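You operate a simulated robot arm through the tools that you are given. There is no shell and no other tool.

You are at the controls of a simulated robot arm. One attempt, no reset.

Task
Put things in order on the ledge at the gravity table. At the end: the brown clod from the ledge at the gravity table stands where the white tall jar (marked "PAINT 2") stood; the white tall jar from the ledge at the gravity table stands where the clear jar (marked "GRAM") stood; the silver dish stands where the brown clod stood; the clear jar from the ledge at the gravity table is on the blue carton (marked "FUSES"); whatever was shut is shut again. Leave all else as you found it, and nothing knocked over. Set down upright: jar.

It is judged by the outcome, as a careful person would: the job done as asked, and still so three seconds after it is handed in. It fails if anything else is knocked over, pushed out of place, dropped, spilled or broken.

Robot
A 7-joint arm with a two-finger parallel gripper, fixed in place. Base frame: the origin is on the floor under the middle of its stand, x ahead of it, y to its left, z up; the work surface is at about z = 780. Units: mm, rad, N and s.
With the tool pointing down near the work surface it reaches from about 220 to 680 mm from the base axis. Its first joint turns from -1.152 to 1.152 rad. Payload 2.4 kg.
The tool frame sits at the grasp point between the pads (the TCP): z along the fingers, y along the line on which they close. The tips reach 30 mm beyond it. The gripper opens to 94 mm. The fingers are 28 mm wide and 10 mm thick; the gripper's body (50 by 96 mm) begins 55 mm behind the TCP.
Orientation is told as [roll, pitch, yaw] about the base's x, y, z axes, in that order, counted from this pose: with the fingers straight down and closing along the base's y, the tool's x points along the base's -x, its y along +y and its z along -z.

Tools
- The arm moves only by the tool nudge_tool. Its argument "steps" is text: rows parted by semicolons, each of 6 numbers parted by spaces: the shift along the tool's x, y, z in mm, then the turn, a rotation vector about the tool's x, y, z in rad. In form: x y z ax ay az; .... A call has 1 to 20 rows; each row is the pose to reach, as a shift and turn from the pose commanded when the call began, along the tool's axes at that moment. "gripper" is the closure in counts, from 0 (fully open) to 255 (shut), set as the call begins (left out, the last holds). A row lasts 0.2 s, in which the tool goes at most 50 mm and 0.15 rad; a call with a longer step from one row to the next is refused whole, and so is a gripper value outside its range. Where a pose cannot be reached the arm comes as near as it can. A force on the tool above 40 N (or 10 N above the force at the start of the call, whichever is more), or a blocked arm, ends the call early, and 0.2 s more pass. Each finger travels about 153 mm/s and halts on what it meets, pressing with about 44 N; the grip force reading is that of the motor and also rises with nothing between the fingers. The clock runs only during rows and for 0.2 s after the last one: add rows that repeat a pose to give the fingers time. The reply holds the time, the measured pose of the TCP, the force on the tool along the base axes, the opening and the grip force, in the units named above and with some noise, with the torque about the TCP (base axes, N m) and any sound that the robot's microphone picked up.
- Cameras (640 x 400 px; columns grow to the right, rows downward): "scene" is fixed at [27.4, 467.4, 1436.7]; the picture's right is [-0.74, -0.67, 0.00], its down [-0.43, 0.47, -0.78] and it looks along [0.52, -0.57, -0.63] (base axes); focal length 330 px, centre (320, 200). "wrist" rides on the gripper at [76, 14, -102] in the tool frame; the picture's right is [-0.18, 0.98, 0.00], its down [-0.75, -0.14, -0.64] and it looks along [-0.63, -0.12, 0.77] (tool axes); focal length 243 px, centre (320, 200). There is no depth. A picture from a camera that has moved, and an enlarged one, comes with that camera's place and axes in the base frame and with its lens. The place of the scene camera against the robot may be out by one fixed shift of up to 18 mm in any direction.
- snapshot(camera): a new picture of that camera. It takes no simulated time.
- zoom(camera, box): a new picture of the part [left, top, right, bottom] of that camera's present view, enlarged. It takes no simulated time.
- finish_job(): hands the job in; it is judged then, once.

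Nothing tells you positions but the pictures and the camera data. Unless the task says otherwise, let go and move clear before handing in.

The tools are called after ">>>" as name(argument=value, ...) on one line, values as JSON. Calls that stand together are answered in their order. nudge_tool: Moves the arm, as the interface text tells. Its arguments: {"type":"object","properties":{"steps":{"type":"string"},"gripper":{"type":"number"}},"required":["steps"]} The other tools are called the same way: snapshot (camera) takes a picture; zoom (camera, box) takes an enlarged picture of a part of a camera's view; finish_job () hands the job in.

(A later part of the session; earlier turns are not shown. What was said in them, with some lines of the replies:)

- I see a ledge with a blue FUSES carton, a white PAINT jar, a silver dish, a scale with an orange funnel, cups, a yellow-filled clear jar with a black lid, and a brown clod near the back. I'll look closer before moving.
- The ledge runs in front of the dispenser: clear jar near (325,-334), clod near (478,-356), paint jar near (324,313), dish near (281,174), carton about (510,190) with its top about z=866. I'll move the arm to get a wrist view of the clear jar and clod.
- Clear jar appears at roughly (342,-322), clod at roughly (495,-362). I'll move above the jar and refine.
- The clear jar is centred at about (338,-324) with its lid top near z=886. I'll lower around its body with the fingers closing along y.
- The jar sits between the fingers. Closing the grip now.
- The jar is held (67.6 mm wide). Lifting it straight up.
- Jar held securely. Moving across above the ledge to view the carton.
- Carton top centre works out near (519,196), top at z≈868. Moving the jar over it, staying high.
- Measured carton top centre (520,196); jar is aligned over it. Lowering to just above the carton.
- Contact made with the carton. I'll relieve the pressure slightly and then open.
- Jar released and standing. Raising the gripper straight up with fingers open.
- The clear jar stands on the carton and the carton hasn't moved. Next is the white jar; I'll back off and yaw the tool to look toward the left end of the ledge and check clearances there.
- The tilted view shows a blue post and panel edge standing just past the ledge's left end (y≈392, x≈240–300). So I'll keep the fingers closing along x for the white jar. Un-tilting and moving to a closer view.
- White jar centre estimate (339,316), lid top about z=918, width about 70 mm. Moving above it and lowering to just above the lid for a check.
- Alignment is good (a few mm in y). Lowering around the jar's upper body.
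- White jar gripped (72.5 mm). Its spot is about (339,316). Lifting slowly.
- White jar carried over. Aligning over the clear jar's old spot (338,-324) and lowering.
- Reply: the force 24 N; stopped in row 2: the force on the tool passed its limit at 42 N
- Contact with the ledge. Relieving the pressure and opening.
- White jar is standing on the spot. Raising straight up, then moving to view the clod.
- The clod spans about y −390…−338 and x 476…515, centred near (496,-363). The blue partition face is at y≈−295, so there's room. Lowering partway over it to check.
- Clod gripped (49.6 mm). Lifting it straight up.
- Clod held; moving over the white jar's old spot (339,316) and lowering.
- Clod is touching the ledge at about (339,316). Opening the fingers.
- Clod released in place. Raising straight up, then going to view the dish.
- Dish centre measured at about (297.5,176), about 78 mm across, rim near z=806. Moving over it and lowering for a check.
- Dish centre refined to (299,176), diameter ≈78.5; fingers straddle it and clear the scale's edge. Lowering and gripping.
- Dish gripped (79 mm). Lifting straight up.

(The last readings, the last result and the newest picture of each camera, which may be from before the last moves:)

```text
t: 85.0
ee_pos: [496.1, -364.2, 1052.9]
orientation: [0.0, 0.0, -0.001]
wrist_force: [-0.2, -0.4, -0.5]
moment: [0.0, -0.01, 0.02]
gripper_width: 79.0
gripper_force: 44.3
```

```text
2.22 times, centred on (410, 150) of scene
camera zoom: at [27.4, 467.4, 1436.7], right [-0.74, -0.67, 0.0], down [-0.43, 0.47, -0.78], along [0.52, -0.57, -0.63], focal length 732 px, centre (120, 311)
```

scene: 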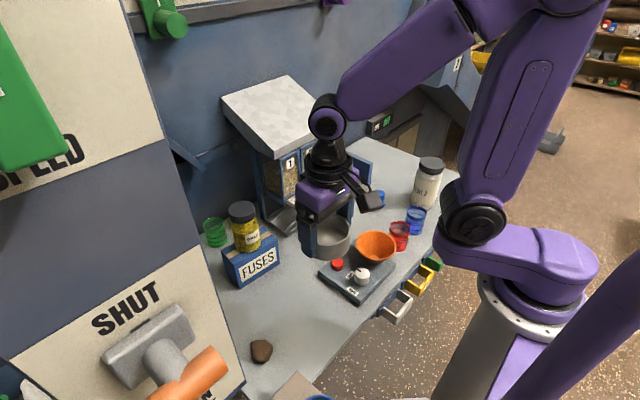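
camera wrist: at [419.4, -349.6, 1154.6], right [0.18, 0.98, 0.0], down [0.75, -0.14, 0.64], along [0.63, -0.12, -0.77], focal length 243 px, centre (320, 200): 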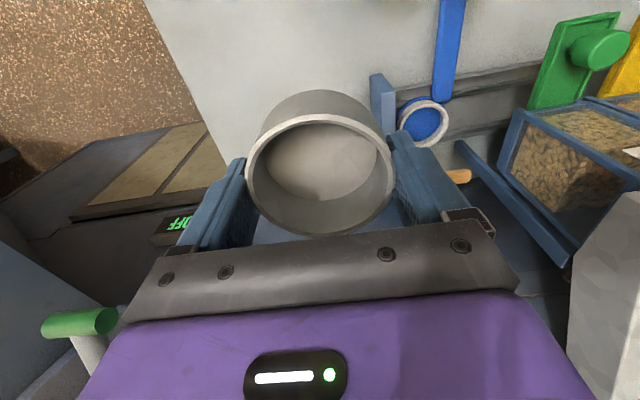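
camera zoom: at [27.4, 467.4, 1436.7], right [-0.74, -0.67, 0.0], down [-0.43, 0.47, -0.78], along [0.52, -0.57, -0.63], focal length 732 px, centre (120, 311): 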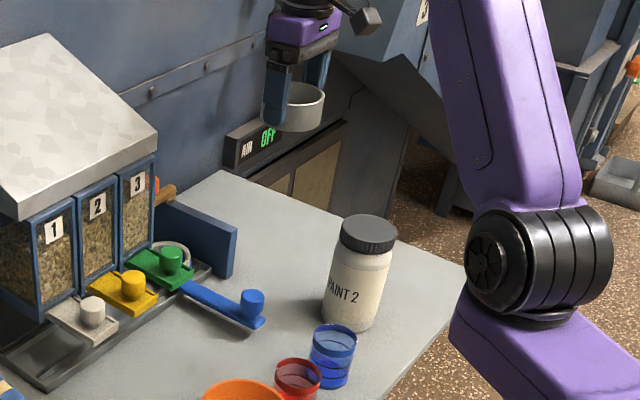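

Dish is over the clod's old spot (496,-363). Lowering.

>>> nudge_tool(steps="-0.8 0.5 10 0 0 0; -0.8 0.5 40 0 0 0; -0.8 0.5 75 0 0 0; -0.8 0.5 110 0 0 0; -0.8 0.5 145 0 0 0; -0.8 0.5 175 0 0 0; -0.8 0.5 200 0 0 0; -0.8 0.5 218 0 0 0; -0.8 0.5 226 0 0 0; -0.8 0.5 229 0 0 0; -0.8 0.5 229 0 0 0")

>>> snapshot(camera="wrist")

>>> zoom(camera="scene", box=[340, 100, 480, 230])

```text
t: 87.4
ee_pos: [495.7, -363.4, 825.2]
orientation: [0.001, 0.0, 0.001]
wrist_force: [0.3, 0.3, -1.2]
moment: [-0.02, 0.0, 0.01]
gripper_width: 78.8
gripper_force: 44.1
```

```text
taken
camera wrist: at [419.6, -348.2, 925.9], right [0.18, 0.98, 0.0], down [0.75, -0.14, 0.64], along [0.63, -0.12, -0.77], focal length 243 px, centre (320, 200)
```

wrist: 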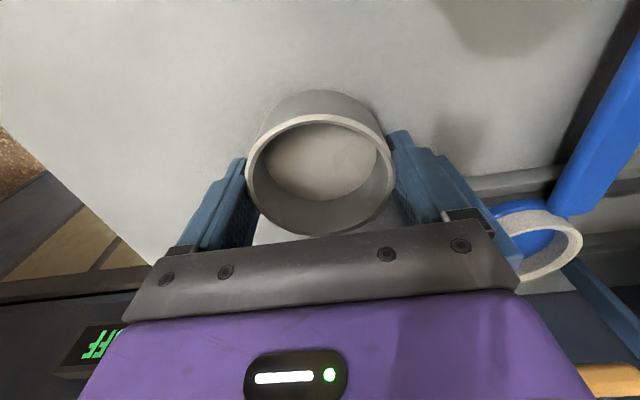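

```text
3.08 times, centred on (410, 165) of scene
camera zoom: at [27.4, 467.4, 1436.7], right [-0.74, -0.67, 0.0], down [-0.43, 0.47, -0.78], along [0.52, -0.57, -0.63], focal length 1014 px, centre (43, 308)
```

zoom: 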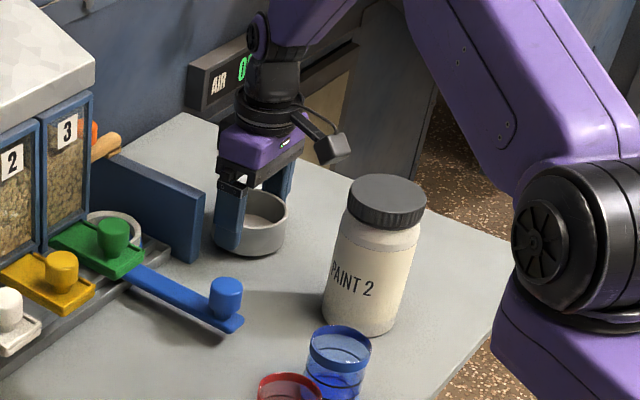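

>>> nudge_tool(steps="0 0 2.5 0 0 0; 0 0 5 0 0 0; 0 0 5 0 0 0")

>>> nudge_tool(steps="0 0 1 0 0 0; 0 0 1 0 0 0")

```text
t: 88.2
ee_pos: [495.4, -361.9, 820.5]
orientation: [0.0, 0.0, 0.0]
wrist_force: [0.6, 0.2, -0.5]
moment: [0.0, -0.05, -0.02]
gripper_width: 78.9
gripper_force: 44.6
```

```text
t: 88.8
ee_pos: [495.2, -363.1, 817.4]
orientation: [0.0, -0.001, 0.002]
wrist_force: [-1.0, -0.3, -1.5]
moment: [0.03, 0.0, -0.01]
gripper_width: 79.1
gripper_force: 44.2
```

>>> nudge_tool(steps="0 0 0.8 0 0 0; 0 0 0.8 0 0 0")

>>> nudge_tool(steps="0 0 0.7 0 0 0; 0 0 0.7 0 0 0")

```text
t: 89.4
ee_pos: [496.2, -362.3, 817.3]
orientation: [-0.001, -0.002, 0.0]
wrist_force: [-1.8, 0.2, 2.3]
moment: [0.07, -0.05, 0.08]
gripper_width: 79.1
gripper_force: 43.7
```

```text
t: 90.0
ee_pos: [496.3, -362.8, 817.9]
orientation: [0.0, -0.001, 0.0]
wrist_force: [-3.9, 1.9, 11.8]
moment: [0.2, 0.05, 0.05]
gripper_width: 79.2
gripper_force: 44.3
```

Contact with the ledge confirmed. Relieving slightly and opening the fingers a moderate amount (partition is near).

>>> nudge_tool(steps="0 0 -0.5 0 0 0; 0 0 -0.5 0 0 0")

>>> nudge_tool(steps="0 0 0 0 0 0; 0 0 0 0 0 0; 0 0 0 0 0 0; 0 0 0 0 0 0", gripper=16)

>>> snapshot(camera="wrist")

>>> zoom(camera="scene", box=[340, 100, 480, 230])

```text
t: 90.6
ee_pos: [496.1, -362.3, 818.5]
orientation: [-0.001, 0.0, 0.0]
wrist_force: [-3.1, 1.4, 9.0]
moment: [0.24, -0.03, 0.04]
gripper_width: 78.9
gripper_force: 44.4
```

```text
t: 91.6
ee_pos: [495.7, -362.5, 817.1]
orientation: [-0.001, 0.001, -0.001]
wrist_force: [-1.4, -0.5, 0.7]
moment: [0.0, -0.01, 0.0]
gripper_width: 87.8
gripper_force: 0.0
```

```text
taken
camera wrist: at [420.1, -348.1, 918.5], right [0.18, 0.98, 0.0], down [0.75, -0.14, 0.64], along [0.63, -0.12, -0.77], focal length 243 px, centre (320, 200)
```

wrist: 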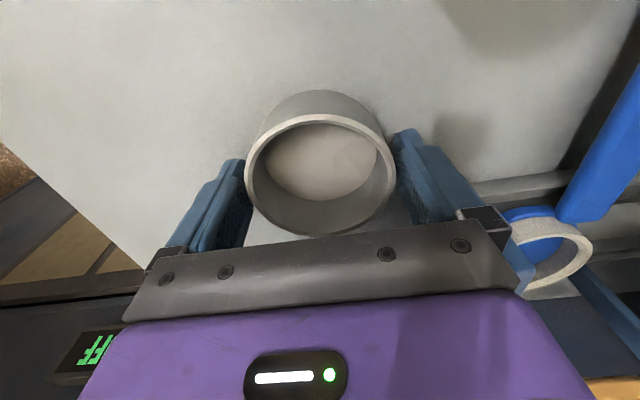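

```text
3.08 times, centred on (410, 165) of scene
camera zoom: at [27.4, 467.4, 1436.7], right [-0.74, -0.67, 0.0], down [-0.43, 0.47, -0.78], along [0.52, -0.57, -0.63], focal length 1014 px, centre (43, 308)
```

zoom: 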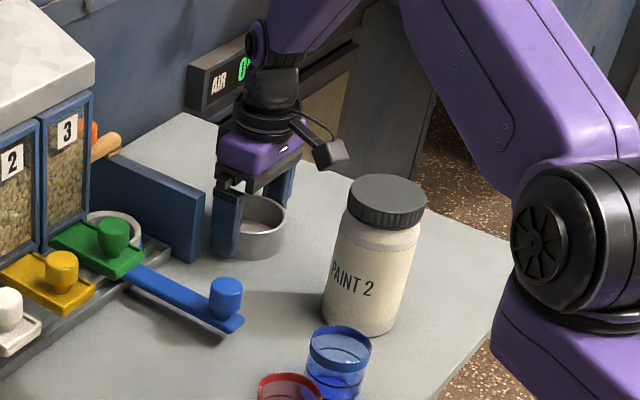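

Dish released and flat. Raising straight up and clear.

>>> nudge_tool(steps="0 0 -6 0 0 0; 0 0 -20 0 0 0; 0 0 -45 0 0 0; 0 0 -80 0 0 0; 0 0 -115 0 0 0; 0 0 -150 0 0 0; 0 0 -185 0 0 0; 0 0 -215 0 0 0; 0 0 -230 0 0 0; 0 0 -230 0 0 0")

>>> nudge_tool(steps="10 5 -5 0 0 0; 35 20 -10 0 0 0; 70 45 -20 0 0 0; 105 75 -30 0 0 0; 140 105 -40 0 0 0; 170 135 -50 0 0 0; 190 160 -55 0 0 0; 200 180 -55 0 0 0; 200 180 -55 0 0 0")

>>> snapshot(camera="scene")

>>> snapshot(camera="wrist")

```text
t: 93.8
ee_pos: [495.4, -363.8, 1047.2]
orientation: [0.001, 0.0, 0.0]
wrist_force: [-0.4, -0.2, 0.2]
moment: [0.0, 0.02, 0.02]
gripper_width: 88.0
gripper_force: 0.1
```

```text
t: 95.8
ee_pos: [295.9, -183.1, 1102.7]
orientation: [0.001, -0.002, 0.001]
wrist_force: [0.2, 0.4, 0.6]
moment: [0.02, -0.01, 0.01]
gripper_width: 88.3
gripper_force: 0.0
```

```text
taken
```

scene: 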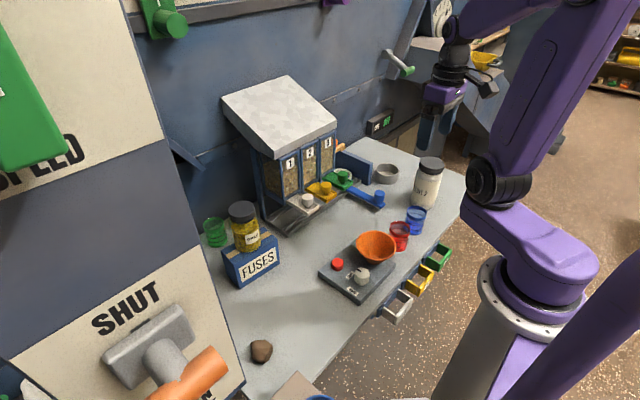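

```text
taken
camera wrist: at [218.8, -167.8, 1203.3], right [0.18, 0.98, 0.0], down [0.75, -0.14, 0.64], along [0.63, -0.12, -0.77], focal length 243 px, centre (320, 200)
```

wrist: 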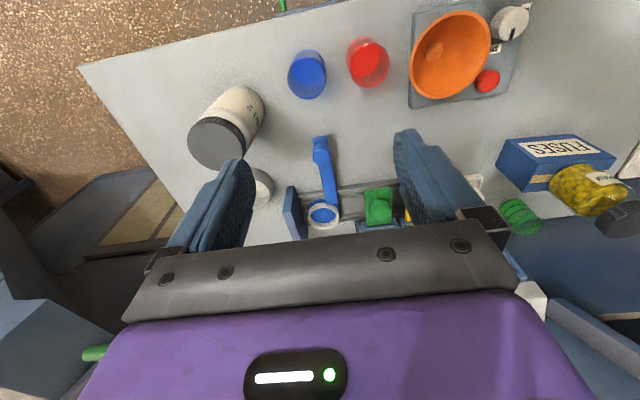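

>>> zoom(camera="scene", box=[310, 120, 490, 260])

>>> zoom(camera="scene", box=[200, 180, 400, 380])

```text
2.86 times, centred on (400, 190) of scene
camera zoom: at [27.4, 467.4, 1436.7], right [-0.74, -0.67, 0.0], down [-0.43, 0.47, -0.78], along [0.52, -0.57, -0.63], focal length 941 px, centre (91, 229)
```

zoom: 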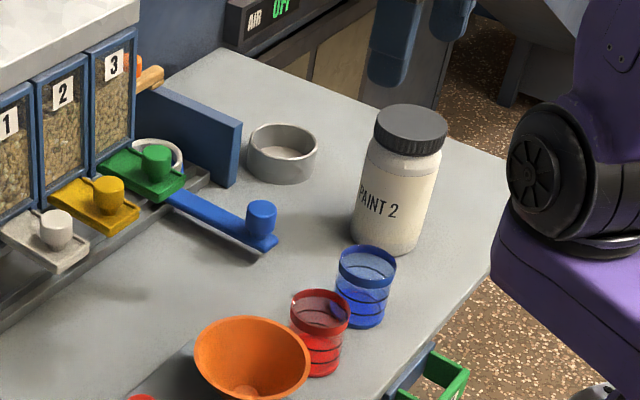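

```text
2.00 times, centred on (300, 280) of scene
camera zoom: at [27.4, 467.4, 1436.7], right [-0.74, -0.67, 0.0], down [-0.43, 0.47, -0.78], along [0.52, -0.57, -0.63], focal length 659 px, centre (360, 40)
```

zoom: 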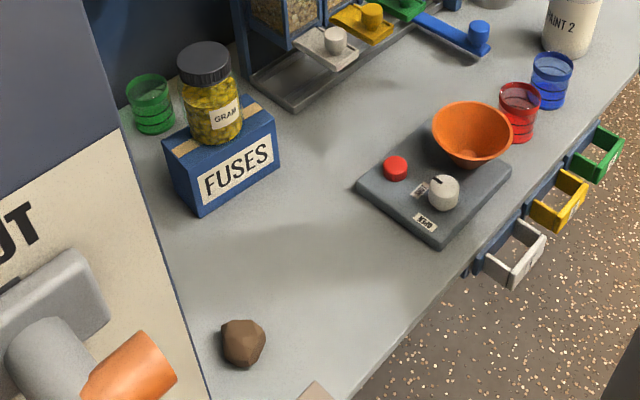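

The four items are where the task asks: clear jar upright on the FUSES carton, white jar on the clear jar's spot, clod on the white jar's spot, and dish on the clod's spot. Nothing else appears to have moved or been opened, and the arm is clear, so I'm handing the job in.

>>> finish_job()

```text
The job is handed in.
```

The ledge is in order and I've handed the job in. I don't have the judge's result. My last pictures, taken with the arm clear, showed everything in place:

- **Clear jar ("GRAM"):** it stands upright on the blue FUSES carton. The carton had not shifted when I checked it after setting the jar down.
- **White tall jar ("PAINT 2"):** it stands upright where the clear jar stood.
- **Brown clod:** it sits where the white jar stood.
- **Silver dish:** it sits flat where the clod stood.

Each of the three moved to a new spot should be within a few millimetres of it, going by the camera measurements. I opened nothing, so nothing needed shutting. The other things on the ledge looked unmoved.
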